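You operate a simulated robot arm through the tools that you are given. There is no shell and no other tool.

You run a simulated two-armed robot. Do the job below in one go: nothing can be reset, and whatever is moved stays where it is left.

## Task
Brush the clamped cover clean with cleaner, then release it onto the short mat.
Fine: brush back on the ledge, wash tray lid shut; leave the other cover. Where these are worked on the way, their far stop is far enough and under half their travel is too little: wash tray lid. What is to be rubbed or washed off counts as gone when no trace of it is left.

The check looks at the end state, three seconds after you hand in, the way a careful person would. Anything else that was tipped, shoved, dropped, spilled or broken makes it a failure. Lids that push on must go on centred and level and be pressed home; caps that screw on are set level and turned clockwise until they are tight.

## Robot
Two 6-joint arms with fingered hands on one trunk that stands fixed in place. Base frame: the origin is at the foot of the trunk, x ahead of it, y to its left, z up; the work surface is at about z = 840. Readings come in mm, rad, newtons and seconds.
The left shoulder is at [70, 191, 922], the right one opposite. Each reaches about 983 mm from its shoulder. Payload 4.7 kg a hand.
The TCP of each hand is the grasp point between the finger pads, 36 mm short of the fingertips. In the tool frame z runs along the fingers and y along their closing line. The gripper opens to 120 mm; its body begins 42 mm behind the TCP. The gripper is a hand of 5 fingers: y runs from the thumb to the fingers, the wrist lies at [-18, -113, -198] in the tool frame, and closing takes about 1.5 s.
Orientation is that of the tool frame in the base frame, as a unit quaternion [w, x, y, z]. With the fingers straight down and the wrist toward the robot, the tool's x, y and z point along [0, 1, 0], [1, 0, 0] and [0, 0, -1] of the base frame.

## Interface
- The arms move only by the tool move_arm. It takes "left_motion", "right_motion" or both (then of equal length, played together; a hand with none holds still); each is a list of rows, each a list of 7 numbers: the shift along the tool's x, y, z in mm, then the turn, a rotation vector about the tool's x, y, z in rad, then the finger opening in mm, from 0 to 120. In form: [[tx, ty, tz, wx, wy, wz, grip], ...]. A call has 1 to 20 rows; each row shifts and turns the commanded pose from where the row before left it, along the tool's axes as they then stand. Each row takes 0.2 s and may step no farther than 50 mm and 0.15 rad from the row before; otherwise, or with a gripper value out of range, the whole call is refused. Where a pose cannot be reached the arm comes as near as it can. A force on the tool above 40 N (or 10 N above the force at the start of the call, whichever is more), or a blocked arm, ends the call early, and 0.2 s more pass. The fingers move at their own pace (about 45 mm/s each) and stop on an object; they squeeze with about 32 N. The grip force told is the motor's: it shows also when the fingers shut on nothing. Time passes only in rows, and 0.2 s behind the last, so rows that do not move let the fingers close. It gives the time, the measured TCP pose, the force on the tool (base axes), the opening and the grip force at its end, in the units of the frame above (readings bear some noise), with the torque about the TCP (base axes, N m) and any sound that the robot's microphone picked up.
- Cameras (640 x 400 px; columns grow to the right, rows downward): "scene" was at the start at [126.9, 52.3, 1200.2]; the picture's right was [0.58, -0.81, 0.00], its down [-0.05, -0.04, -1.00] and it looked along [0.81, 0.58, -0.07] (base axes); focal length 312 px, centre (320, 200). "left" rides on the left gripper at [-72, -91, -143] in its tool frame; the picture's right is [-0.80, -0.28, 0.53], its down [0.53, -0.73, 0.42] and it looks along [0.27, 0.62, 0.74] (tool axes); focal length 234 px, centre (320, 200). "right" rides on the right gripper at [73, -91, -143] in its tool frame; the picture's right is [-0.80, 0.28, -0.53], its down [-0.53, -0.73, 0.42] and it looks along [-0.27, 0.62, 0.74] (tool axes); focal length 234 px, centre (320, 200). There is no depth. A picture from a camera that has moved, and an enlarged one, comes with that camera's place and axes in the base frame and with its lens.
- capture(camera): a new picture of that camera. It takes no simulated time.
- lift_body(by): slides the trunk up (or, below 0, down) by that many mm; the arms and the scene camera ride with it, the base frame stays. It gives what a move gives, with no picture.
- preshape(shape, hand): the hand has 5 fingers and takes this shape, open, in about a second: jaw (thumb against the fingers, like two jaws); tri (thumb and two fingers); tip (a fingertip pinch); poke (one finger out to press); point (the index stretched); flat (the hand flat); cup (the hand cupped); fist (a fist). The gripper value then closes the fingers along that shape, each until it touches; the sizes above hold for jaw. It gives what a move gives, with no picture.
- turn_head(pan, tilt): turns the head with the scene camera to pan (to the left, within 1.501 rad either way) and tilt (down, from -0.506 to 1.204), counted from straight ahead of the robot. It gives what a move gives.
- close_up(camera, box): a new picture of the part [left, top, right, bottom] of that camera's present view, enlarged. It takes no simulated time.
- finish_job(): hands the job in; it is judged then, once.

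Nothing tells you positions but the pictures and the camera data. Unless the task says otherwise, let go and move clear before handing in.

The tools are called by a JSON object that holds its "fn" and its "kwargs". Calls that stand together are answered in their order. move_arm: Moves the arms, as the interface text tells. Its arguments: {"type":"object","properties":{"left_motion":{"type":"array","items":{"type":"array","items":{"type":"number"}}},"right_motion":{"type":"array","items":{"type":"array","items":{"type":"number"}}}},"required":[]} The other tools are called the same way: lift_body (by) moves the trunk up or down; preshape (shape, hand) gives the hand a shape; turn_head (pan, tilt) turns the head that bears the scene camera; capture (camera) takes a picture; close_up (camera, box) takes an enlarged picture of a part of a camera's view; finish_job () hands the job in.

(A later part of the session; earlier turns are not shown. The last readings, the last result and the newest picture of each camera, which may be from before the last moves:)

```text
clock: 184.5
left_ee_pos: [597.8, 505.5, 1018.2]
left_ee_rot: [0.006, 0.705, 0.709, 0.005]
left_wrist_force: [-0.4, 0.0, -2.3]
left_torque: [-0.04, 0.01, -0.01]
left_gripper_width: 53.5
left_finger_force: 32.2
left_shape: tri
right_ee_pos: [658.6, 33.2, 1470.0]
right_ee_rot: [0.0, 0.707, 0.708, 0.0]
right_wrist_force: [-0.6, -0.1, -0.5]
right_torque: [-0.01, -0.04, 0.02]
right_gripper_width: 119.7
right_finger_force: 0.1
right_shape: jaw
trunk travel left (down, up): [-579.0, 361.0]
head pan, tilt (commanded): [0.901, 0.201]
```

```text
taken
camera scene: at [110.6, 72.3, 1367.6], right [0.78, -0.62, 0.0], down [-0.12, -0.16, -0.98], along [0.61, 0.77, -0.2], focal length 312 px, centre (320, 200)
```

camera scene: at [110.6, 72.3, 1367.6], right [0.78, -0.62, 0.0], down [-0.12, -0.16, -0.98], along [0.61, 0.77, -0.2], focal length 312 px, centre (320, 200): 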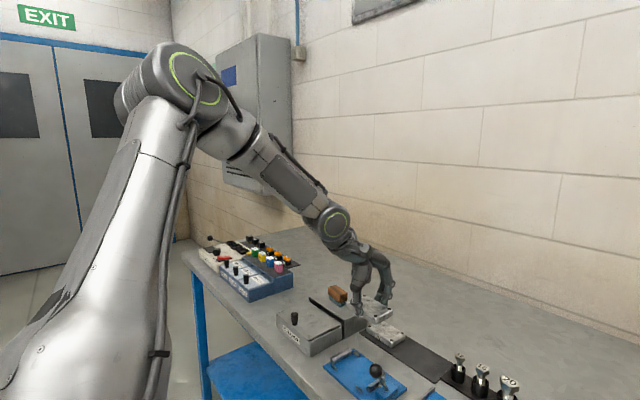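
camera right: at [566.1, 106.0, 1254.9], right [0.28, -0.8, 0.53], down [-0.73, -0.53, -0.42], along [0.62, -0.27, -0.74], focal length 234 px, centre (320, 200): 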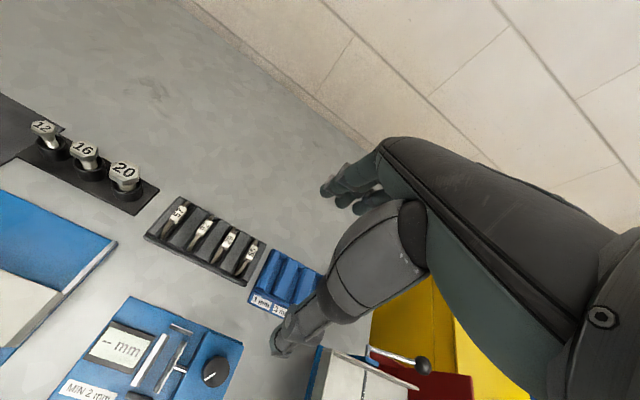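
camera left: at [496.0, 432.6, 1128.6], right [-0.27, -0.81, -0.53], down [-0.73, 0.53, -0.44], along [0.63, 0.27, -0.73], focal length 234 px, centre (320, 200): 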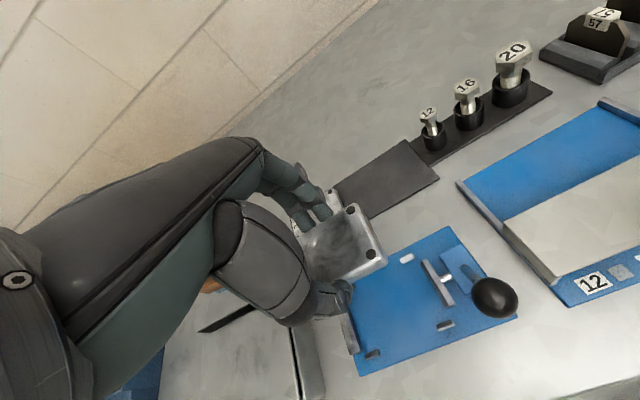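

The boundary behaves like a shoulder-swing limit for the left arm. I'll look at both shoulders and the right arm to judge which arm can reach the mat.

{"fn": "turn_head", "kwargs": {"pan": 1.3, "tilt": 1.1}}

{"fn": "capture", "kwargs": {"camera": "scene"}}

{"fn": "turn_head", "kwargs": {"pan": -0.9, "tilt": 0.9}}

{"fn": "capture", "kwargs": {"camera": "scene"}}

{"fn": "turn_head", "kwargs": {"pan": -0.3, "tilt": 0.4}}

{"fn": "capture", "kwargs": {"camera": "scene"}}

```text
clock: 185.7
left_ee_pos: [597.9, 506.6, 1017.1]
left_ee_rot: [0.008, 0.705, 0.709, 0.004]
left_wrist_force: [-0.1, 0.6, -1.4]
left_torque: [0.0, 0.0, 0.01]
left_gripper_width: 53.6
left_finger_force: 32.1
left_shape: tri
right_ee_pos: [658.3, 33.4, 1470.1]
right_ee_rot: [0.0, 0.707, 0.707, -0.001]
right_wrist_force: [0.3, 0.3, 0.6]
right_torque: [0.02, 0.01, 0.0]
right_gripper_width: 119.9
right_finger_force: 0.0
right_shape: jaw
trunk travel left (down, up): [-579.0, 361.0]
head pan, tilt (commanded): [1.3, 1.1]
```

```text
taken
camera scene: at [69.6, 60.2, 1292.4], right [0.96, -0.27, 0.0], down [-0.24, -0.86, -0.45], along [0.12, 0.44, -0.89], focal length 312 px, centre (320, 200)
```

scene: 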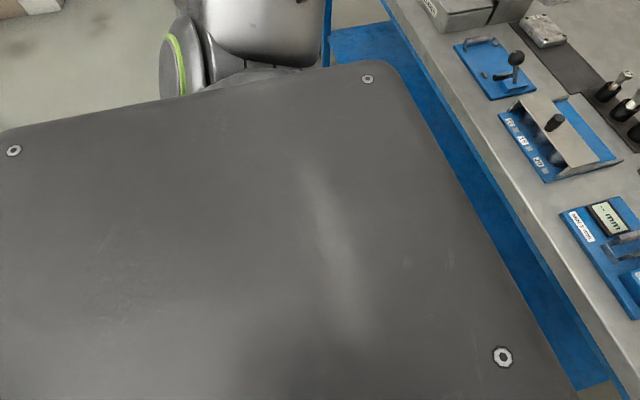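

```text
clock: 187.8
left_ee_pos: [597.2, 507.1, 1017.5]
left_ee_rot: [0.008, 0.705, 0.709, 0.005]
left_wrist_force: [0.4, -0.9, -1.5]
left_torque: [-0.01, 0.01, -0.02]
left_gripper_width: 53.7
left_finger_force: 32.1
left_shape: tri
right_ee_pos: [658.2, 32.8, 1469.1]
right_ee_rot: [0.0, 0.707, 0.707, 0.0]
right_wrist_force: [-0.2, -0.2, -0.8]
right_torque: [0.02, 0.01, 0.01]
right_gripper_width: 119.9
right_finger_force: 0.1
right_shape: jaw
trunk travel left (down, up): [-579.0, 361.0]
head pan, tilt (commanded): [-0.901, 0.901]
```

```text
taken
camera scene: at [99.6, -59.8, 1306.2], right [-0.78, -0.62, 0.0], down [-0.49, 0.61, -0.62], along [0.39, -0.49, -0.78], focal length 312 px, centre (320, 200)
```

scene: 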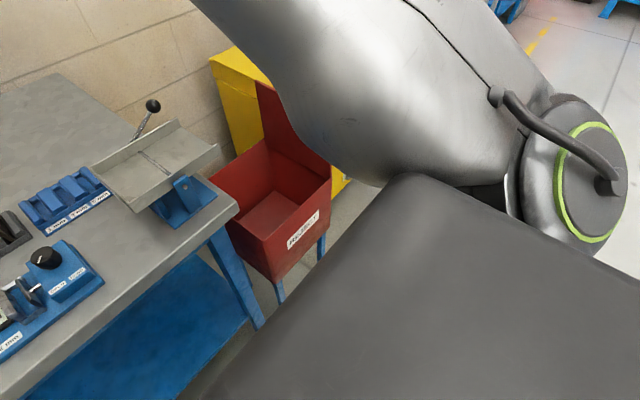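

```text
clock: 188.8
left_ee_pos: [597.2, 505.5, 1017.3]
left_ee_rot: [0.007, 0.705, 0.709, 0.005]
left_wrist_force: [0.2, 0.1, -1.5]
left_torque: [-0.03, -0.02, 0.0]
left_gripper_width: 54.1
left_finger_force: 32.0
left_shape: tri
right_ee_pos: [657.6, 34.4, 1470.2]
right_ee_rot: [0.0, 0.707, 0.707, 0.0]
right_wrist_force: [-0.1, 0.4, 0.7]
right_torque: [0.01, 0.0, 0.03]
right_gripper_width: 120.2
right_finger_force: 0.1
right_shape: jaw
trunk travel left (down, up): [-579.0, 361.0]
head pan, tilt (commanded): [-0.3, 0.4]
```

```text
taken
camera scene: at [141.2, -28.2, 1349.1], right [-0.3, -0.95, 0.0], down [-0.37, 0.12, -0.92], along [0.88, -0.27, -0.39], focal length 312 px, centre (320, 200)
```

scene: 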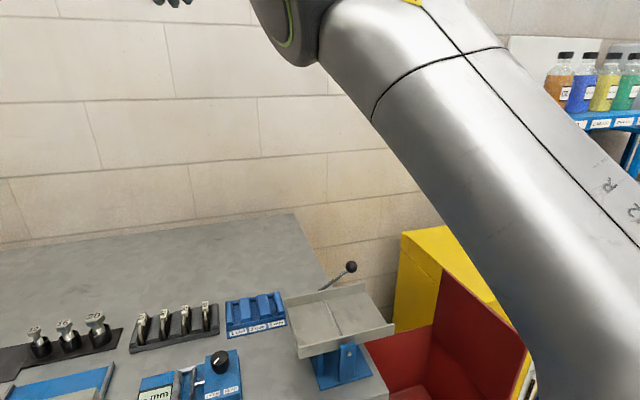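

The left shoulder can't swing far enough inward to place on the mat's free half, but the right arm's swing is free on that side. I'll park the left hand, still holding the cover, to the left and high, then test the right arm's reach over the mat.

{"fn": "move_arm", "kwargs": {"left_motion": [[25, -15, -25, 0, 0, 0, 40], [25, -15, -25, 0, 0, 0, 40], [25, -15, -25, 0, 0, 0, 40], [25, -15, -25, 0, 0, 0, 40], [0, 0, 0, 0, 0, 0, 40]]}}

{"fn": "move_arm", "kwargs": {"right_motion": [[0, 0, 0, 0, 0, -0.15, 120], [0, 0, 0, 0, 0, -0.15, 120], [0, 0, 0, 0, 0, -0.15, 120], [0, 0, 0, 0, 0, -0.15, 120], [0, 0, 0, 0, 0, -0.15, 120], [0, 0, 0, 0, 0, -0.15, 120], [0, 0, 0, 0, 0, -0.15, 120], [0, 0, 0, 0, 0, -0.15, 120], [0, 0, 0, 0, 0, -0.15, 120], [0, 0, 0, 0, 0, -0.15, 120], [0, 0, 0, 0, 0, -0.07, 120], [0, 0, 0, 0, 0, 0, 120]]}}

```text
clock: 190.0
left_ee_pos: [544.0, 598.4, 1117.8]
left_ee_rot: [0.006, 0.705, 0.709, 0.006]
left_wrist_force: [0.1, 0.4, -1.6]
left_torque: [0.02, -0.01, 0.02]
left_gripper_width: 54.0
left_finger_force: 32.1
left_shape: tri
left hand out of reach, approached as far as the arm can: row 4
right_ee_pos: [659.4, 30.5, 1470.7]
right_ee_rot: [-0.001, 0.708, 0.706, 0.0]
right_wrist_force: [-0.1, -1.2, 1.2]
right_torque: [0.06, 0.01, -0.01]
right_gripper_width: 120.1
right_finger_force: 0.1
right_shape: jaw
trunk travel left (down, up): [-579.0, 361.0]
head pan, tilt (commanded): [-0.3, 0.4]
```

```text
clock: 192.6
left_ee_pos: [543.6, 600.0, 1116.5]
left_ee_rot: [0.006, 0.705, 0.709, 0.004]
left_wrist_force: [0.4, -1.0, -1.4]
left_torque: [-0.04, 0.04, -0.02]
left_gripper_width: 53.7
left_finger_force: 31.9
left_shape: tri
right_ee_pos: [626.4, 12.2, 1427.5]
right_ee_rot: [-0.001, 0.002, 1.0, 0.002]
right_wrist_force: [0.0, -0.4, 0.1]
right_torque: [0.01, 0.03, 0.01]
right_gripper_width: 120.0
right_finger_force: 0.0
right_shape: jaw
right hand out of reach, approached as far as the arm can: row 6, 7, 8, 9, 10, 11
trunk travel left (down, up): [-579.0, 361.0]
head pan, tilt (commanded): [-0.3, 0.4]
```

The right hand turned to a 90° yaw without trouble. I'll lower the trunk and bring the right hand toward the mat, high above the bench, to test reach.

{"fn": "lift_body", "kwargs": {"by": -100}}

{"fn": "move_arm", "kwargs": {"right_motion": [[0, 0, 0, 0, -0.15, 0, 120], [0, 0, 0, 0, -0.15, 0, 120], [0, 0, 0, 0, -0.15, 0, 120], [0, 0, 0, 0, 0, 0, 120]]}}

{"fn": "turn_head", "kwargs": {"pan": 0.4, "tilt": 0.5}}

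{"fn": "capture", "kwargs": {"camera": "scene"}}

{"fn": "capture", "kwargs": {"camera": "right"}}

```text
clock: 193.9
left_ee_pos: [543.7, 599.4, 1015.7]
left_ee_rot: [0.007, 0.705, 0.709, 0.006]
left_wrist_force: [0.1, -0.4, -1.0]
left_torque: [0.01, 0.02, -0.01]
left_gripper_width: 53.8
left_finger_force: 31.8
left_shape: tri
right_ee_pos: [625.0, 12.3, 1329.4]
right_ee_rot: [0.001, 0.001, 1.0, 0.0]
right_wrist_force: [0.3, 0.3, 0.2]
right_torque: [0.0, -0.04, 0.02]
right_gripper_width: 120.0
right_finger_force: 0.1
right_shape: jaw
trunk travel left (down, up): [-479.0, 461.0]
head pan, tilt (commanded): [-0.3, 0.4]
```

```text
clock: 194.9
left_ee_pos: [543.2, 600.4, 1015.1]
left_ee_rot: [0.006, 0.705, 0.709, 0.004]
left_wrist_force: [0.0, -0.9, -1.7]
left_torque: [0.01, 0.01, 0.04]
left_gripper_width: 53.9
left_finger_force: 32.1
left_shape: tri
right_ee_pos: [673.4, 28.3, 1375.3]
right_ee_rot: [0.223, 0.001, 0.975, 0.0]
right_wrist_force: [0.5, -0.1, -0.1]
right_torque: [0.0, 0.0, -0.02]
right_gripper_width: 119.9
right_finger_force: 0.2
right_shape: jaw
right hand out of reach, approached as far as the arm can: row 1, 2, 3
trunk travel left (down, up): [-479.0, 461.0]
head pan, tilt (commanded): [-0.3, 0.4]
```

```text
clock: 196.0
left_ee_pos: [543.5, 599.6, 1015.8]
left_ee_rot: [0.006, 0.704, 0.71, 0.005]
left_wrist_force: [0.4, -0.5, -1.1]
left_torque: [-0.02, 0.02, 0.01]
left_gripper_width: 53.9
left_finger_force: 32.4
left_shape: tri
right_ee_pos: [673.8, 28.3, 1375.7]
right_ee_rot: [0.223, 0.001, 0.975, -0.001]
right_wrist_force: [-0.1, -0.7, -0.5]
right_torque: [0.01, -0.02, -0.03]
right_gripper_width: 120.2
right_finger_force: 0.1
right_shape: jaw
trunk travel left (down, up): [-479.0, 461.0]
head pan, tilt (commanded): [0.4, 0.499]
```

```text
taken
camera scene: at [136.5, 34.6, 1240.0], right [0.39, -0.92, 0.0], down [-0.44, -0.19, -0.88], along [0.81, 0.34, -0.48], focal length 312 px, centre (320, 200)
```

scene: 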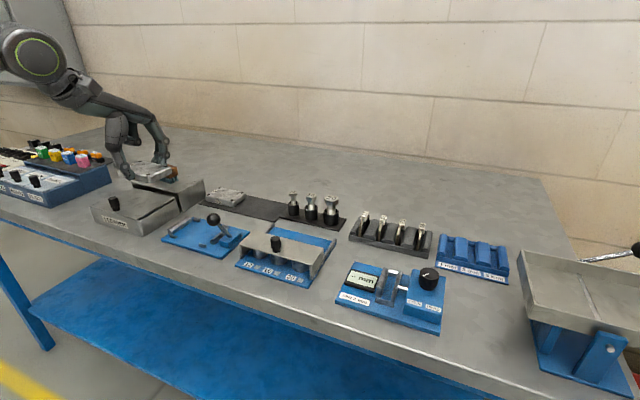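

```text
taken
camera right: at [545.3, -63.0, 1473.4], right [0.5, 0.28, 0.82], down [0.66, -0.73, -0.15], along [0.56, 0.62, -0.55], focal length 234 px, centre (320, 200)
```

right: 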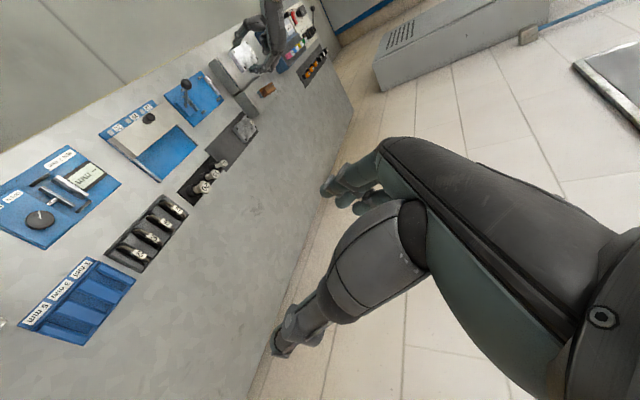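

The right hand has the forward-pitched, 90°-yawed pose I want. I'll bring it down and across toward the mat, staying well above everything.

{"fn": "move_arm", "kwargs": {"right_motion": [[20.2, 0, 36.5, 0, 0, 0, 120], [20.2, 0, 36.5, 0, 0, 0, 120], [20.2, 0, 36.5, 0, 0, 0, 120], [20.2, 0, 36.5, 0, 0, 0, 120], [20.2, 0, 36.5, 0, 0, 0, 120], [20.2, 0, 36.5, 0, 0, 0, 120], [0, 0, 0, 0, 0, 0, 120]]}}

{"fn": "move_arm", "kwargs": {"right_motion": [[4.1, 43.1, 8.5, 0, 0, 0, 120], [4.1, 43.1, 8.5, 0, 0, 0, 120], [4.1, 43.1, 8.5, 0, 0, 0, 120], [4.1, 43.1, 8.5, 0, 0, 0, 120], [4.1, 43.1, 8.5, 0, 0, 0, 120], [4.1, 43.1, 8.5, 0, 0, 0, 120], [0, 0, 0, 0, 0, 0, 120]]}}

{"fn": "capture", "kwargs": {"camera": "right"}}

{"fn": "capture", "kwargs": {"camera": "scene"}}

```text
clock: 197.6
left_ee_pos: [542.6, 598.7, 1016.3]
left_ee_rot: [0.007, 0.705, 0.709, 0.005]
left_wrist_force: [0.1, 0.4, -2.1]
left_torque: [0.01, -0.01, -0.01]
left_gripper_width: 53.9
left_finger_force: 32.2
left_shape: tri
right_ee_pos: [782.9, 70.1, 1217.8]
right_ee_rot: [0.223, 0.001, 0.975, 0.0]
right_wrist_force: [-0.3, -1.0, 0.6]
right_torque: [-0.02, 0.02, 0.02]
right_gripper_width: 119.9
right_finger_force: 0.1
right_shape: jaw
right hand out of reach, approached as far as the arm can: row 1, 2, 3, 4, 5, 6
trunk travel left (down, up): [-479.0, 461.0]
head pan, tilt (commanded): [0.4, 0.499]
```

```text
clock: 199.2
left_ee_pos: [544.8, 597.8, 1016.6]
left_ee_rot: [0.006, 0.705, 0.709, 0.005]
left_wrist_force: [0.0, 0.9, -1.5]
left_torque: [0.0, 0.01, -0.02]
left_gripper_width: 53.7
left_finger_force: 31.8
left_shape: tri
right_ee_pos: [741.3, 244.5, 1136.8]
right_ee_rot: [0.224, 0.003, 0.975, 0.001]
right_wrist_force: [-0.8, 0.2, -0.1]
right_torque: [0.01, 0.01, -0.01]
right_gripper_width: 119.9
right_finger_force: 0.0
right_shape: jaw
right hand out of reach, approached as far as the arm can: row 1, 2, 3, 4, 5, 6
trunk travel left (down, up): [-479.0, 461.0]
head pan, tilt (commanded): [0.4, 0.499]
```

```text
taken
camera right: at [612.1, 155.2, 1234.9], right [0.5, 0.27, 0.82], down [0.66, -0.74, -0.15], along [0.56, 0.62, -0.55], focal length 234 px, centre (320, 200)
```

right: 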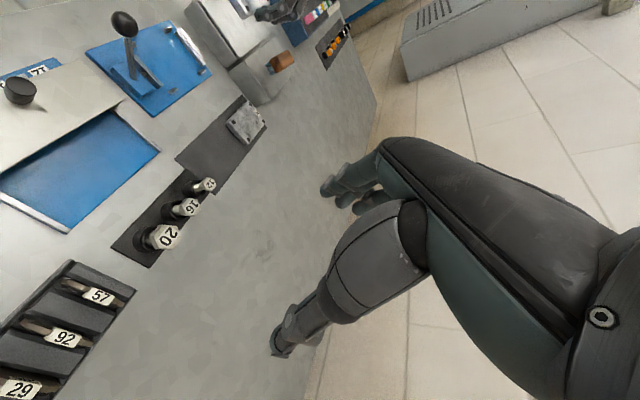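

```text
taken
camera scene: at [137.3, 33.9, 1240.0], right [0.39, -0.92, 0.0], down [-0.44, -0.19, -0.88], along [0.81, 0.34, -0.48], focal length 312 px, centre (320, 200)
```

scene: 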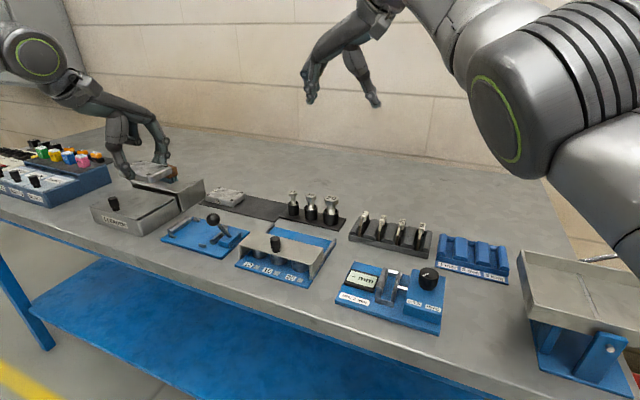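

The right hand is running along its outer reach because x drifted out. I'll pull back in x while descending, then continue toward the mat.

{"fn": "move_arm", "kwargs": {"right_motion": [[32.5, 0, 21.3, 0, 0, 0, 120], [32.5, 0, 21.3, 0, 0, 0, 120], [32.5, 0, 21.3, 0, 0, 0, 120], [0, 0, 0, 0, 0, 0, 120]]}}

{"fn": "move_arm", "kwargs": {"right_motion": [[0, 40, 0, 0, 0, 0, 120], [0, 40, 0, 0, 0, 0, 120], [0, 40, 0, 0, 0, 0, 120], [0, 0, 0, 0, 0, 0, 120]]}}

```text
clock: 200.2
left_ee_pos: [543.5, 599.2, 1015.8]
left_ee_rot: [0.007, 0.705, 0.709, 0.005]
left_wrist_force: [-0.4, -0.2, -0.7]
left_torque: [0.02, 0.03, 0.02]
left_gripper_width: 53.6
left_finger_force: 32.2
left_shape: tri
right_ee_pos: [738.9, 289.4, 1061.4]
right_ee_rot: [0.223, 0.002, 0.975, -0.001]
right_wrist_force: [-0.5, -0.2, 0.4]
right_torque: [0.01, -0.02, -0.01]
right_gripper_width: 119.8
right_finger_force: 0.1
right_shape: jaw
right hand out of reach, approached as far as the arm can: row 1, 2, 3
trunk travel left (down, up): [-479.0, 461.0]
head pan, tilt (commanded): [0.4, 0.499]
```

```text
clock: 201.2
left_ee_pos: [542.5, 598.8, 1016.6]
left_ee_rot: [0.007, 0.705, 0.709, 0.006]
left_wrist_force: [-0.1, -0.7, -1.0]
left_torque: [0.01, 0.02, -0.03]
left_gripper_width: 53.9
left_finger_force: 31.8
left_shape: tri
right_ee_pos: [714.7, 330.4, 1051.2]
right_ee_rot: [0.225, 0.003, 0.974, 0.001]
right_wrist_force: [-0.2, 0.2, 0.1]
right_torque: [-0.04, -0.01, -0.01]
right_gripper_width: 120.1
right_finger_force: 0.1
right_shape: jaw
right hand out of reach, approached as far as the arm can: row 1, 2, 3
trunk travel left (down, up): [-479.0, 461.0]
head pan, tilt (commanded): [0.4, 0.499]
```

Let me probe the right arm's freedom here with a pure descent.

{"fn": "move_arm", "kwargs": {"right_motion": [[19.6, 0, 40.5, 0, 0, 0, 120], [19.6, 0, 40.5, 0, 0, 0, 120], [0, 0, 0, 0, 0, 0, 120]]}}

{"fn": "move_arm", "kwargs": {"right_motion": [[0, 40, 0, 0, 0, 0, 120], [0, 0, 0, 0, 0, 0, 120]]}}

{"fn": "capture", "kwargs": {"camera": "scene"}}

```text
clock: 202.0
left_ee_pos: [543.2, 599.6, 1016.3]
left_ee_rot: [0.006, 0.704, 0.71, 0.006]
left_wrist_force: [0.9, -0.3, -2.3]
left_torque: [0.01, -0.02, 0.0]
left_gripper_width: 53.8
left_finger_force: 31.6
left_shape: tri
right_ee_pos: [726.3, 340.2, 965.9]
right_ee_rot: [0.224, 0.003, 0.975, 0.0]
right_wrist_force: [0.0, -0.2, 0.6]
right_torque: [0.02, -0.04, -0.01]
right_gripper_width: 119.9
right_finger_force: 0.0
right_shape: jaw
right hand out of reach, approached as far as the arm can: row 1, 2
trunk travel left (down, up): [-479.0, 461.0]
head pan, tilt (commanded): [0.4, 0.499]
```

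```text
clock: 202.6
left_ee_pos: [543.0, 600.6, 1015.8]
left_ee_rot: [0.007, 0.705, 0.709, 0.005]
left_wrist_force: [0.7, -0.5, -1.9]
left_torque: [0.0, 0.03, 0.0]
left_gripper_width: 53.9
left_finger_force: 31.9
left_shape: tri
right_ee_pos: [719.2, 351.9, 960.6]
right_ee_rot: [0.225, 0.002, 0.974, 0.001]
right_wrist_force: [-0.7, -0.3, -0.2]
right_torque: [0.01, -0.01, 0.0]
right_gripper_width: 119.9
right_finger_force: 0.0
right_shape: jaw
right hand out of reach, approached as far as the arm can: row 1
trunk travel left (down, up): [-479.0, 461.0]
head pan, tilt (commanded): [0.4, 0.499]
```

```text
taken
camera scene: at [136.4, 34.5, 1240.1], right [0.39, -0.92, 0.0], down [-0.44, -0.19, -0.88], along [0.81, 0.34, -0.48], focal length 312 px, centre (320, 200)
```

scene: 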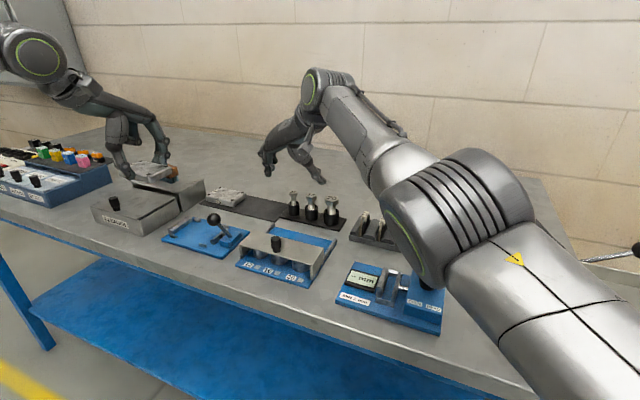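

The right arm is near full stretch in this pose. More forward pitch brings its wrist closer, so I'll pitch further and test hovering over the mat's free half.

{"fn": "move_arm", "kwargs": {"right_motion": [[0, 0, 0, 0, -0.13, 0, 120], [0, 0, 0, 0, -0.13, 0, 120], [0, 0, 0, 0, 0, 0, 120]]}}

{"fn": "move_arm", "kwargs": {"right_motion": [[10, 25, -10, 0, 0, 0, 120], [10, 25, -10, 0, 0, 0, 120], [10, 25, -10, 0, 0, 0, 120], [0, 0, 0, 0, 0, 0, 120]]}}

{"fn": "capture", "kwargs": {"camera": "scene"}}

{"fn": "capture", "kwargs": {"camera": "right"}}

```text
clock: 203.4
left_ee_pos: [543.3, 598.6, 1015.6]
left_ee_rot: [0.006, 0.705, 0.709, 0.005]
left_wrist_force: [0.6, 0.8, -2.1]
left_torque: [0.0, 0.0, 0.03]
left_gripper_width: 53.7
left_finger_force: 31.5
left_shape: tri
right_ee_pos: [724.1, 351.1, 963.1]
right_ee_rot: [0.347, 0.002, 0.938, 0.0]
right_wrist_force: [0.1, -0.4, 0.0]
right_torque: [-0.04, 0.0, 0.01]
right_gripper_width: 119.7
right_finger_force: 0.1
right_shape: jaw
right hand out of reach, approached as far as the arm can: row 2
trunk travel left (down, up): [-479.0, 461.0]
head pan, tilt (commanded): [0.4, 0.499]
```

```text
clock: 204.6
left_ee_pos: [543.6, 597.3, 1016.2]
left_ee_rot: [0.008, 0.705, 0.709, 0.006]
left_wrist_force: [0.9, -0.3, -1.6]
left_torque: [0.04, 0.01, 0.0]
left_gripper_width: 54.0
left_finger_force: 32.4
left_shape: tri
right_ee_pos: [746.1, 365.6, 939.9]
right_ee_rot: [0.307, 0.034, 0.951, -0.003]
right_wrist_force: [0.3, -0.8, 0.5]
right_torque: [0.06, 0.0, 0.04]
right_gripper_width: 119.8
right_finger_force: 0.1
right_shape: jaw
right hand out of reach, approached as far as the arm can: row 1, 2, 3
trunk travel left (down, up): [-479.0, 461.0]
head pan, tilt (commanded): [0.4, 0.499]
stopped in row 4 (right hand): the arm was blocked; the commanded pose is now the measured one
```

```text
taken
camera scene: at [137.3, 33.8, 1240.0], right [0.39, -0.92, 0.0], down [-0.44, -0.19, -0.88], along [0.81, 0.34, -0.48], focal length 312 px, centre (320, 200)
```

scene: 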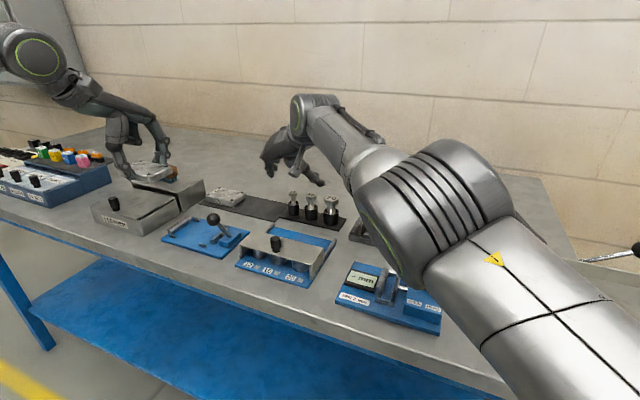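

```text
taken
camera right: at [597.6, 282.9, 1013.2], right [0.36, 0.24, 0.9], down [0.63, -0.78, -0.05], along [0.69, 0.58, -0.43], focal length 234 px, centre (320, 200)
```

right: 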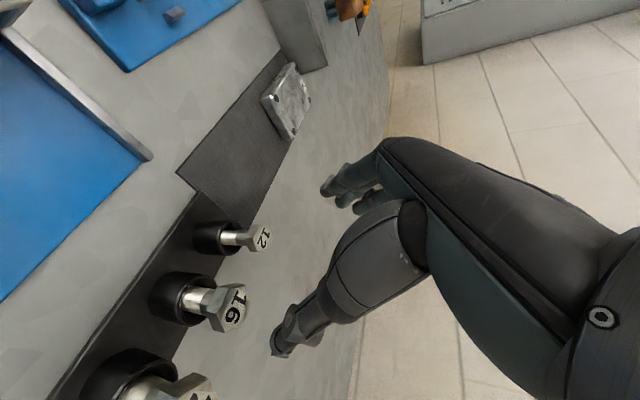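

Something blocked the right arm near full stretch, so I'll retract it up and away, and check that nothing was touched.

{"fn": "move_arm", "kwargs": {"right_motion": [[-15, -30, -22, 0, 0, 0, 120], [-15, -35, -22, 0, 0, 0, 120], [-15, -35, -22, 0, 0, 0, 120], [-15, -35, -22, 0, 0, 0, 120], [-15, -35, -22, 0, 0, 0, 120], [-15, -35, -22, 0, 0, 0, 120], [0, 0, 0, 0, 0, 0, 120]]}}

{"fn": "capture", "kwargs": {"camera": "scene"}}

```text
clock: 206.2
left_ee_pos: [543.2, 599.3, 1015.6]
left_ee_rot: [0.009, 0.705, 0.709, 0.005]
left_wrist_force: [0.1, 0.5, -0.9]
left_torque: [-0.03, 0.03, -0.03]
left_gripper_width: 53.7
left_finger_force: 32.1
left_shape: tri
right_ee_pos: [799.4, 228.8, 1119.4]
right_ee_rot: [0.309, 0.026, 0.951, -0.004]
right_wrist_force: [-0.2, 0.0, 0.2]
right_torque: [-0.02, 0.01, 0.01]
right_gripper_width: 119.8
right_finger_force: 0.1
right_shape: jaw
right hand out of reach, approached as far as the arm can: row 1, 2, 3, 4, 5, 6
trunk travel left (down, up): [-479.0, 461.0]
head pan, tilt (commanded): [0.4, 0.499]
```

```text
taken
camera scene: at [136.8, 35.7, 1239.9], right [0.39, -0.92, 0.0], down [-0.44, -0.19, -0.88], along [0.81, 0.34, -0.48], focal length 312 px, centre (320, 200)
```

scene: 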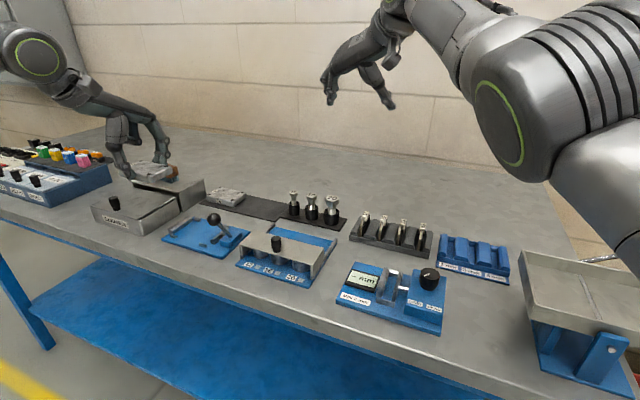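

Nothing on the bench was disturbed. I'll bring the right hand back to its plain orientation and park it on the right.

{"fn": "move_arm", "kwargs": {"right_motion": [[0, -10, -20, 0, 0.15, 0, 120], [0, -10, -20, 0, 0.15, 0, 120], [0, -10, -20, 0, 0.15, 0, 120], [0, -10, -20, 0, 0.15, 0, 120], [0, 0, 0, 0, 0, 0.15, 120], [0, 0, 0, 0, 0, 0.15, 120], [0, 0, 0, 0, 0, 0.15, 120], [0, 0, 0, 0, 0, 0.15, 120], [0, 0, 0, 0, 0, 0.15, 120], [0, 0, 0, 0, 0, 0.15, 120], [0, 0, 0, 0, 0, 0.15, 120], [0, 0, 0, 0, 0, 0.15, 120], [0, 0, 0, 0, 0, 0.15, 120], [0, 0, 0, 0, 0, 0.15, 120], [0, 0, 0, 0, 0, 0.07, 120], [0, 0, 0, 0, 0, 0, 120]]}}

{"fn": "move_arm", "kwargs": {"right_motion": [[-40, -20, 0, 0, 0, 0, 120], [-40, -20, 0, 0, 0, 0, 120], [-40, -20, 0, 0, 0, 0, 120], [-40, -20, 0, 0, 0, 0, 120], [0, 0, 0, 0, 0, 0, 120]]}}

```text
clock: 209.6
left_ee_pos: [543.4, 599.5, 1015.5]
left_ee_rot: [0.01, 0.705, 0.709, 0.005]
left_wrist_force: [-0.9, -0.1, -1.5]
left_torque: [0.0, 0.0, 0.01]
left_gripper_width: 54.1
left_finger_force: 31.4
left_shape: tri
right_ee_pos: [759.1, 146.1, 1184.5]
right_ee_rot: [0.007, 0.726, 0.688, 0.015]
right_wrist_force: [0.6, 1.5, 0.5]
right_torque: [-0.02, 0.02, 0.01]
right_gripper_width: 120.1
right_finger_force: 0.1
right_shape: jaw
right hand out of reach, approached as far as the arm can: row 1, 2, 3, 4, 5, 6, 7, 8, 9, 10, 11, 14, 15
trunk travel left (down, up): [-479.0, 461.0]
head pan, tilt (commanded): [0.4, 0.499]
```

```text
clock: 210.8
left_ee_pos: [543.2, 600.0, 1017.0]
left_ee_rot: [0.009, 0.705, 0.709, 0.005]
left_wrist_force: [-0.7, 0.7, -1.8]
left_torque: [-0.04, -0.02, -0.02]
left_gripper_width: 54.1
left_finger_force: 32.1
left_shape: tri
right_ee_pos: [751.7, 28.2, 1203.6]
right_ee_rot: [0.008, 0.724, 0.689, 0.016]
right_wrist_force: [-0.9, 0.3, -0.1]
right_torque: [0.03, 0.0, 0.01]
right_gripper_width: 120.2
right_finger_force: 0.1
right_shape: jaw
right hand out of reach, approached as far as the arm can: row 2, 3, 4
trunk travel left (down, up): [-479.0, 461.0]
head pan, tilt (commanded): [0.4, 0.499]
```

Before setting the cover down, I'll test in the air whether the left hand can take the alternative pose I'd need over the mat: yaw −90° with fingers pitched forward.

{"fn": "move_arm", "kwargs": {"left_motion": [[0, 0, -20, 0, 0, 0.15, 40], [0, 0, -20, 0, 0, 0.15, 40], [0, 0, 0, 0, 0, 0.15, 40], [0, 0, 0, 0, 0, 0.15, 40], [0, 0, 0, 0, 0, 0.15, 40], [0, 0, 0, 0, 0, 0.15, 40], [0, 0, 0, 0, 0, 0.15, 40], [0, 0, 0, 0, 0, 0.15, 40], [0, 0, 0, 0, 0, 0.15, 40], [0, 0, 0, 0, 0, 0.15, 40], [0, 0, 0, 0, 0, 0.07, 40], [0, 0, 0, 0, 0, 0, 40]]}}

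```text
clock: 213.4
left_ee_pos: [427.9, 583.0, 1037.5]
left_ee_rot: [0.001, 1.0, 0.002, 0.011]
left_wrist_force: [1.3, -0.3, -1.5]
left_torque: [0.02, 0.01, 0.05]
left_gripper_width: 53.3
left_finger_force: 31.9
left_shape: tri
left hand out of reach, approached as far as the arm can: row 5, 6, 7, 8, 9, 10, 11
right_ee_pos: [754.1, 26.5, 1202.4]
right_ee_rot: [0.007, 0.725, 0.689, 0.016]
right_wrist_force: [0.4, 0.2, -0.2]
right_torque: [0.01, 0.02, -0.01]
right_gripper_width: 119.8
right_finger_force: 0.1
right_shape: jaw
trunk travel left (down, up): [-479.0, 461.0]
head pan, tilt (commanded): [0.4, 0.499]
```

The −90° yaw pose isn't workable for the left arm either. The right arm, though, should reach both the fixture and the mat with a rolled hand, gripping along x. So I'll set the cover back into the open fixture with the left hand first; rotating back now.

{"fn": "move_arm", "kwargs": {"left_motion": [[0, 0, -10, 0, 0, -0.15, 40], [0, 0, -10, 0, 0, -0.15, 40], [0, 0, -10, 0, 0, -0.15, 40], [0, 0, -10, 0, 0, -0.15, 40], [0, 0, -10, 0, 0, -0.15, 40], [0, 0, -10, 0, 0, -0.15, 40], [0, 0, 0, 0, 0, -0.15, 40], [0, 0, 0, 0, 0, -0.15, 40], [0, 0, 0, 0, 0, -0.15, 40], [0, 0, 0, 0, 0, -0.15, 40], [0, 0, 0, 0, 0, -0.07, 40], [0, 0, 0, 0, 0, 0, 40]]}}

{"fn": "lift_body", "kwargs": {"by": -100}}

{"fn": "capture", "kwargs": {"camera": "left"}}

```text
clock: 216.0
left_ee_pos: [504.4, 542.8, 1092.8]
left_ee_rot: [0.009, 0.705, 0.709, 0.006]
left_wrist_force: [0.0, -0.1, -1.3]
left_torque: [0.05, -0.01, 0.06]
left_gripper_width: 53.1
left_finger_force: 31.4
left_shape: tri
left hand out of reach, approached as far as the arm can: row 2, 3, 4, 5, 6, 7, 8, 9
right_ee_pos: [753.9, 25.3, 1203.8]
right_ee_rot: [0.007, 0.725, 0.689, 0.015]
right_wrist_force: [-0.5, -0.7, 0.1]
right_torque: [-0.04, -0.02, 0.03]
right_gripper_width: 120.1
right_finger_force: 0.0
right_shape: jaw
trunk travel left (down, up): [-479.0, 461.0]
head pan, tilt (commanded): [0.4, 0.499]
```

```text
clock: 217.3
left_ee_pos: [505.1, 544.5, 991.2]
left_ee_rot: [0.009, 0.705, 0.709, 0.006]
left_wrist_force: [-0.3, -0.4, -1.8]
left_torque: [0.03, -0.02, 0.01]
left_gripper_width: 53.3
left_finger_force: 31.7
left_shape: tri
right_ee_pos: [754.9, 26.6, 1102.6]
right_ee_rot: [0.007, 0.725, 0.688, 0.014]
right_wrist_force: [0.1, -1.3, 0.9]
right_torque: [-0.02, -0.03, 0.0]
right_gripper_width: 120.1
right_finger_force: 0.2
right_shape: jaw
trunk travel left (down, up): [-379.0, 561.0]
head pan, tilt (commanded): [0.4, 0.499]
```

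```text
taken
camera left: at [409.7, 471.4, 1133.6], right [-0.26, -0.81, -0.53], down [-0.73, 0.53, -0.44], along [0.63, 0.27, -0.73], focal length 234 px, centre (320, 200)
```

left: 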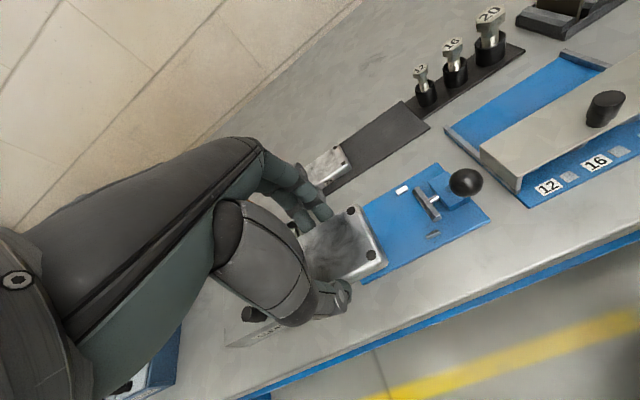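

I'll check that the cover is still level in the grip before re-seating it.

{"fn": "move_arm", "kwargs": {"left_motion": [[-21, 25, 0, 0, 0, 0, 40], [-21, 25, 0, 0, 0, 0, 40], [0, 0, 0, 0, 0, 0, 40]]}}

{"fn": "turn_head", "kwargs": {"pan": 0.85, "tilt": 0.5}}

{"fn": "close_up", "kwargs": {"camera": "scene", "box": [290, 80, 418, 200]}}

{"fn": "close_up", "kwargs": {"camera": "left", "box": [260, 160, 480, 340]}}

```text
clock: 218.1
left_ee_pos: [551.5, 503.1, 994.0]
left_ee_rot: [0.009, 0.705, 0.709, 0.006]
left_wrist_force: [0.0, 0.2, -1.1]
left_torque: [-0.01, 0.0, -0.01]
left_gripper_width: 52.7
left_finger_force: 31.7
left_shape: tri
right_ee_pos: [751.3, 27.9, 1103.9]
right_ee_rot: [0.008, 0.724, 0.689, 0.015]
right_wrist_force: [-0.1, -0.4, 0.2]
right_torque: [-0.02, -0.05, -0.01]
right_gripper_width: 120.1
right_finger_force: 0.1
right_shape: jaw
trunk travel left (down, up): [-379.0, 561.0]
head pan, tilt (commanded): [0.4, 0.499]
```

```text
clock: 219.0
left_ee_pos: [554.9, 502.5, 994.0]
left_ee_rot: [0.01, 0.705, 0.709, 0.005]
left_wrist_force: [0.1, 0.9, -2.0]
left_torque: [0.02, -0.01, 0.01]
left_gripper_width: 53.2
left_finger_force: 32.0
left_shape: tri
right_ee_pos: [753.4, 26.7, 1102.3]
right_ee_rot: [0.008, 0.725, 0.689, 0.016]
right_wrist_force: [0.4, 0.0, 0.0]
right_torque: [-0.02, -0.01, 0.01]
right_gripper_width: 120.0
right_finger_force: 0.1
right_shape: jaw
trunk travel left (down, up): [-379.0, 561.0]
head pan, tilt (commanded): [0.85, 0.499]
```

```text
3.33 times, centred on (354, 140) of scene
camera zoom: at [112.7, 67.6, 1140.0], right [0.75, -0.66, 0.0], down [-0.32, -0.36, -0.88], along [0.58, 0.66, -0.48], focal length 1039 px, centre (207, 400)
```

zoom: 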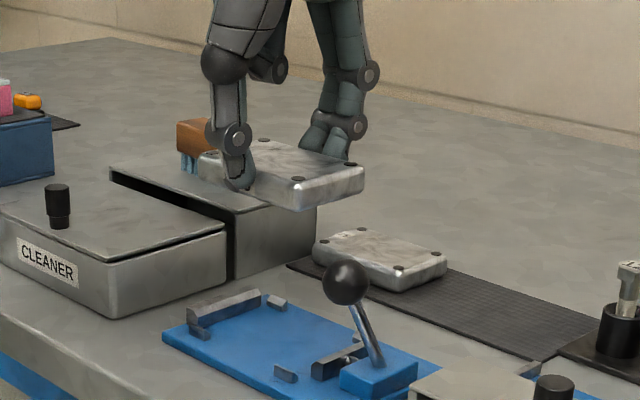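

```text
2.22 times, centred on (370, 250) of left
camera zoom: at [459.4, 430.2, 1135.2], right [-0.26, -0.81, -0.53], down [-0.73, 0.53, -0.44], along [0.63, 0.27, -0.73], focal length 520 px, centre (209, 89)
```

zoom: 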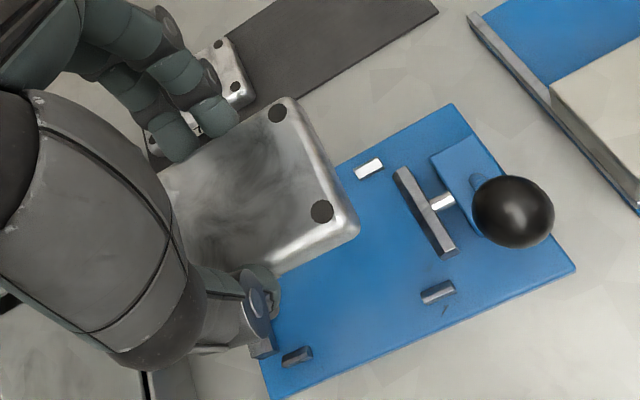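

The cover is level and lined up above the fixture. I'll lower it back between the pegs, checking the force near the end.

{"fn": "move_arm", "kwargs": {"left_motion": [[0, 0, 30, 0, 0, 0, 40], [0, 0, 30, 0, 0, 0, 40], [0, 0, 25, 0, 0, 0, 40], [0, 0, 0, 0, 0, 0, 40]]}}

{"fn": "close_up", "kwargs": {"camera": "scene", "box": [300, 120, 396, 200]}}

{"fn": "close_up", "kwargs": {"camera": "left", "box": [260, 160, 440, 340]}}

```text
clock: 220.0
left_ee_pos: [556.0, 502.6, 906.4]
left_ee_rot: [0.009, 0.705, 0.709, 0.006]
left_wrist_force: [-0.6, -0.7, -1.7]
left_torque: [-0.02, -0.03, 0.0]
left_gripper_width: 53.1
left_finger_force: 32.2
left_shape: tri
right_ee_pos: [754.2, 26.4, 1102.5]
right_ee_rot: [0.008, 0.725, 0.689, 0.016]
right_wrist_force: [0.6, -0.1, -0.4]
right_torque: [0.01, 0.02, -0.01]
right_gripper_width: 120.1
right_finger_force: 0.0
right_shape: jaw
trunk travel left (down, up): [-379.0, 561.0]
head pan, tilt (commanded): [0.85, 0.499]
```

```text
5.00 times, centred on (348, 160) of scene
camera zoom: at [112.7, 67.3, 1140.1], right [0.75, -0.66, 0.0], down [-0.32, -0.36, -0.88], along [0.58, 0.66, -0.48], focal length 1558 px, centre (180, 400)
```

zoom: 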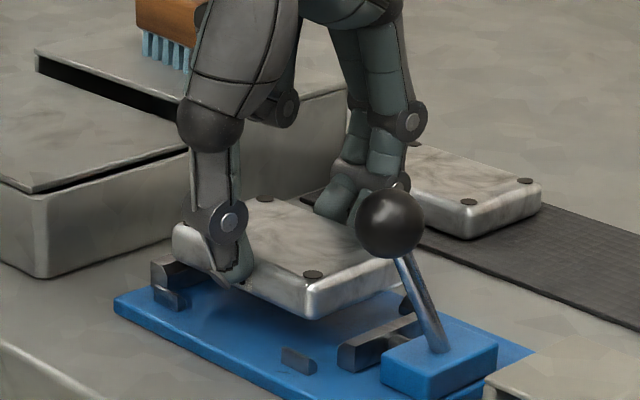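

```text
2.22 times, centred on (350, 250) of left
camera zoom: at [461.2, 429.8, 1049.2], right [-0.26, -0.81, -0.53], down [-0.73, 0.53, -0.44], along [0.63, 0.27, -0.73], focal length 520 px, centre (253, 89)
```

zoom: 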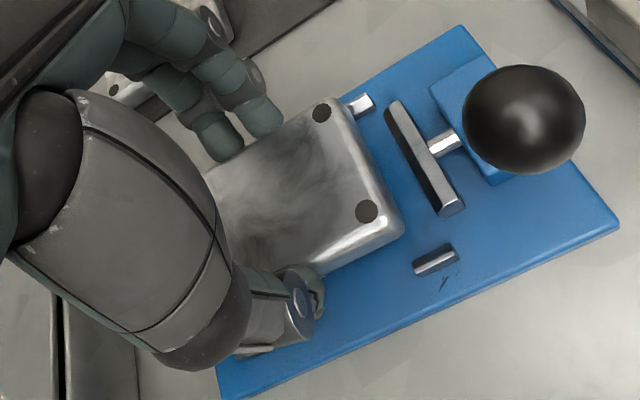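

I'll bias 1.5 mm toward the open jaw and lower the last part slowly.

{"fn": "move_arm", "kwargs": {"left_motion": [[-1.5, 0, 5, 0, 0, 0, 40], [0, 0, 4, 0, 0, 0, 40], [0, 0, 0, 0, 0, 0, 40]]}}

{"fn": "move_arm", "kwargs": {"left_motion": [[0, 0, 2.5, 0, 0, 0, 40], [0, 0, 2, 0, 0, 0, 40], [0, 0, 0, 0, 0, 0, 40]]}}

{"fn": "close_up", "kwargs": {"camera": "scene", "box": [300, 120, 396, 200]}}

```text
clock: 220.8
left_ee_pos: [555.9, 500.2, 897.5]
left_ee_rot: [0.009, 0.705, 0.709, 0.005]
left_wrist_force: [1.1, 0.8, -1.6]
left_torque: [-0.01, -0.01, 0.01]
left_gripper_width: 53.4
left_finger_force: 32.5
left_shape: tri
right_ee_pos: [754.5, 26.6, 1102.4]
right_ee_rot: [0.008, 0.725, 0.689, 0.016]
right_wrist_force: [1.1, -1.2, -0.1]
right_torque: [0.01, 0.0, -0.02]
right_gripper_width: 120.1
right_finger_force: 0.1
right_shape: jaw
trunk travel left (down, up): [-379.0, 561.0]
head pan, tilt (commanded): [0.85, 0.499]
```

```text
clock: 221.6
left_ee_pos: [555.9, 500.0, 893.4]
left_ee_rot: [0.009, 0.705, 0.709, 0.006]
left_wrist_force: [0.4, 0.2, -1.5]
left_torque: [0.0, 0.02, 0.0]
left_gripper_width: 53.1
left_finger_force: 32.1
left_shape: tri
right_ee_pos: [754.4, 27.4, 1102.1]
right_ee_rot: [0.007, 0.725, 0.689, 0.015]
right_wrist_force: [0.7, -0.9, -0.4]
right_torque: [0.0, -0.03, 0.01]
right_gripper_width: 119.8
right_finger_force: 0.1
right_shape: jaw
trunk travel left (down, up): [-379.0, 561.0]
head pan, tilt (commanded): [0.85, 0.499]
```

```text
5.00 times, centred on (348, 160) of scene
camera zoom: at [112.7, 67.6, 1140.0], right [0.75, -0.66, 0.0], down [-0.32, -0.36, -0.88], along [0.58, 0.66, -0.48], focal length 1558 px, centre (180, 400)
```

zoom: 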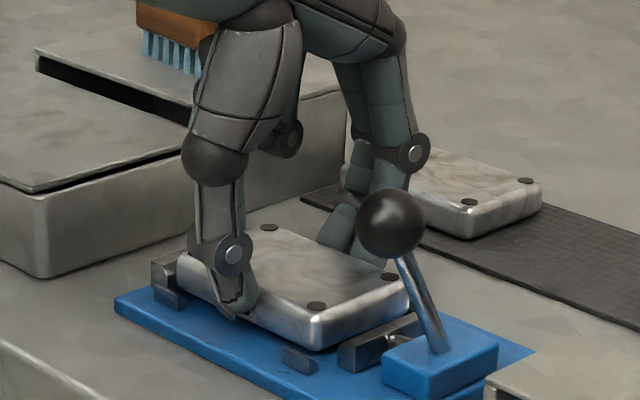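

Nearly seated. A few more millimetres in small steps.

{"fn": "move_arm", "kwargs": {"left_motion": [[0, 0, 1.5, 0, 0, 0, 40], [0, 0, 1.5, 0, 0, 0, 40], [0, 0, 0, 0, 0, 0, 40]]}}

{"fn": "move_arm", "kwargs": {"left_motion": [[0, 0, 1.2, 0, 0, 0, 40], [0, 0, 0, 0, 0, 0, 40]]}}

```text
clock: 222.4
left_ee_pos: [556.4, 501.1, 891.8]
left_ee_rot: [0.009, 0.705, 0.709, 0.007]
left_wrist_force: [0.5, -0.1, 0.1]
left_torque: [-0.01, 0.05, 0.02]
left_gripper_width: 53.0
left_finger_force: 31.9
left_shape: tri
right_ee_pos: [755.3, 27.4, 1102.3]
right_ee_rot: [0.007, 0.725, 0.689, 0.015]
right_wrist_force: [-0.4, 0.6, -0.6]
right_torque: [0.0, 0.01, 0.0]
right_gripper_width: 119.8
right_finger_force: 0.0
right_shape: jaw
trunk travel left (down, up): [-379.0, 561.0]
head pan, tilt (commanded): [0.85, 0.499]
```

```text
clock: 223.0
left_ee_pos: [555.6, 500.2, 891.0]
left_ee_rot: [0.009, 0.705, 0.709, 0.006]
left_wrist_force: [0.2, 0.9, 6.4]
left_torque: [0.03, 0.06, -0.01]
left_gripper_width: 53.3
left_finger_force: 31.9
left_shape: tri
right_ee_pos: [753.0, 26.2, 1103.6]
right_ee_rot: [0.008, 0.724, 0.689, 0.016]
right_wrist_force: [1.2, -0.3, 0.6]
right_torque: [-0.01, -0.01, 0.0]
right_gripper_width: 120.3
right_finger_force: 0.1
right_shape: jaw
trunk travel left (down, up): [-379.0, 561.0]
head pan, tilt (commanded): [0.85, 0.499]
```

Seated flat. I'll open slightly, rise straight up, and look at the cover in the fixture.

{"fn": "move_arm", "kwargs": {"left_motion": [[0, 0, -1.5, 0, 0, 0, 54], [0, 0, 0, 0, 0, 0, 62], [0, 0, 0, 0, 0, 0, 70], [0, 0, -3, 0, 0, 0, 72], [0, 0, -10, 0, 0, 0, 76], [0, 0, -25, 0, 0, 0, 80], [0, 0, -40, 0, 0, 0, 80], [0, 0, -40, 0, 0, 0, 80], [0, 0, 0, 0, 0, 0, 80]]}}

{"fn": "close_up", "kwargs": {"camera": "scene", "box": [310, 140, 406, 210]}}

{"fn": "close_up", "kwargs": {"camera": "left", "box": [320, 190, 480, 330]}}

```text
clock: 225.0
left_ee_pos: [553.7, 501.8, 1010.4]
left_ee_rot: [0.009, 0.705, 0.709, 0.006]
left_wrist_force: [-0.7, -0.4, -0.3]
left_torque: [-0.02, -0.02, 0.02]
left_gripper_width: 79.9
left_finger_force: 0.0
left_shape: tri
right_ee_pos: [752.9, 27.7, 1102.4]
right_ee_rot: [0.007, 0.724, 0.689, 0.016]
right_wrist_force: [-0.2, 0.1, -0.4]
right_torque: [-0.04, -0.03, 0.0]
right_gripper_width: 120.1
right_finger_force: 0.1
right_shape: jaw
trunk travel left (down, up): [-379.0, 561.0]
head pan, tilt (commanded): [0.85, 0.499]
```

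```text
5.71 times, centred on (358, 175) of scene
camera zoom: at [112.5, 68.0, 1140.0], right [0.75, -0.66, 0.0], down [-0.32, -0.36, -0.88], along [0.58, 0.66, -0.48], focal length 1781 px, centre (103, 343)
```

zoom: 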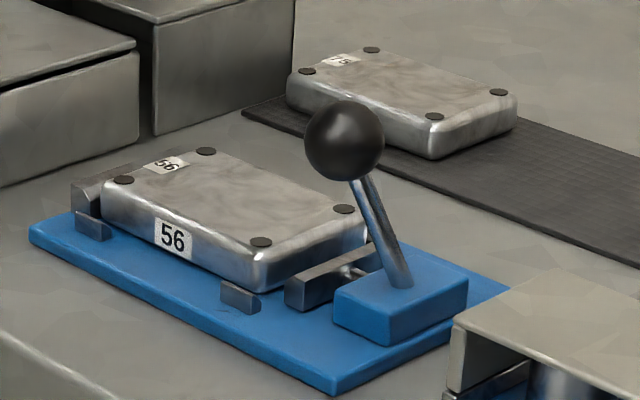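

```text
2.86 times, centred on (400, 260) of left
camera zoom: at [459.7, 429.5, 1151.1], right [-0.26, -0.81, -0.53], down [-0.73, 0.53, -0.44], along [0.63, 0.27, -0.73], focal length 669 px, centre (91, 29)
```

zoom: 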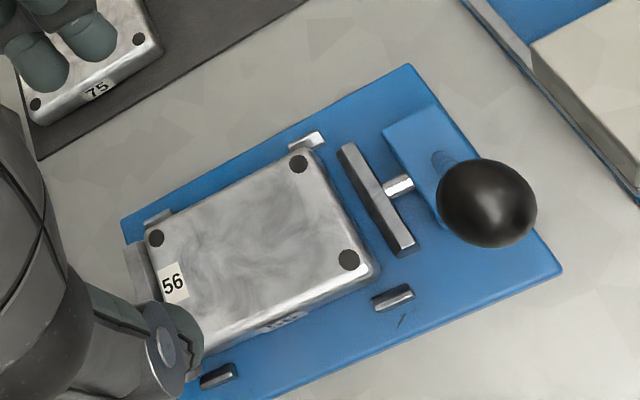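

The cover sits properly in the open fixture again. I'll park the left hand out of the way, then roll the right hand (fingers slanting toward +y) and test its reach.

{"fn": "move_arm", "kwargs": {"left_motion": [[30, -12, -25, 0, 0, 0, 80], [30, -12, -25, 0, 0, 0, 80], [30, -12, -25, 0, 0, 0, 80], [30, -12, -25, 0, 0, 0, 80], [30, 0, 0, 0, 0, 0, 80], [0, 0, 0, 0, 0, 0, 80]]}}

{"fn": "move_arm", "kwargs": {"right_motion": [[0, 0, 0, 0, 0.125, 0, 120], [0, 0, 0, 0, 0.125, 0, 120], [0, 0, 0, 0, 0.125, 0, 120], [0, 0, 0, 0, 0.125, 0, 120], [0, 0, 0, 0, 0, 0, 120]]}}

{"fn": "move_arm", "kwargs": {"right_motion": [[35, -15, 20, 0, 0, 0, 120], [35, -15, 20, 0, 0, 0, 120], [35, -15, 20, 0, 0, 0, 120], [35, -15, 20, 0, 0, 0, 120], [0, 0, 0, 0, 0, 0, 120]]}}

```text
clock: 226.4
left_ee_pos: [503.7, 652.7, 1106.4]
left_ee_rot: [0.009, 0.705, 0.709, 0.006]
left_wrist_force: [0.8, 0.4, 0.5]
left_torque: [-0.01, -0.05, 0.03]
left_gripper_width: 79.5
left_finger_force: 0.0
left_shape: tri
left hand out of reach, approached as far as the arm can: row 4
right_ee_pos: [753.0, 26.4, 1104.3]
right_ee_rot: [0.008, 0.725, 0.689, 0.016]
right_wrist_force: [-1.4, -0.2, 0.7]
right_torque: [-0.03, 0.0, -0.01]
right_gripper_width: 119.7
right_finger_force: 0.1
right_shape: jaw
trunk travel left (down, up): [-379.0, 561.0]
head pan, tilt (commanded): [0.85, 0.499]
```

```text
clock: 227.8
left_ee_pos: [501.0, 645.7, 1101.1]
left_ee_rot: [0.021, 0.712, 0.702, 0.007]
left_wrist_force: [1.1, -0.3, -0.1]
left_torque: [0.08, 0.06, -0.03]
left_gripper_width: 79.8
left_finger_force: 0.0
left_shape: tri
right_ee_pos: [725.6, 31.0, 1144.8]
right_ee_rot: [-0.14, 0.691, 0.677, 0.211]
right_wrist_force: [1.4, -0.6, 0.0]
right_torque: [0.05, 0.04, 0.02]
right_gripper_width: 119.7
right_finger_force: 0.0
right_shape: jaw
trunk travel left (down, up): [-379.0, 561.0]
head pan, tilt (commanded): [0.85, 0.499]
stopped in row 5 (right hand): the arm was blocked; the commanded pose is now the measured one
```

```text
clock: 229.0
left_ee_pos: [509.9, 642.9, 1102.7]
left_ee_rot: [0.01, 0.709, 0.705, 0.006]
left_wrist_force: [0.5, 0.1, 0.1]
left_torque: [-0.05, 0.05, -0.01]
left_gripper_width: 79.7
left_finger_force: 0.1
left_shape: tri
right_ee_pos: [694.2, 187.2, 1113.5]
right_ee_rot: [-0.154, 0.696, 0.671, 0.203]
right_wrist_force: [0.4, 0.6, 0.4]
right_torque: [0.01, 0.03, 0.03]
right_gripper_width: 120.0
right_finger_force: 0.1
right_shape: jaw
trunk travel left (down, up): [-379.0, 561.0]
head pan, tilt (commanded): [0.85, 0.499]
```

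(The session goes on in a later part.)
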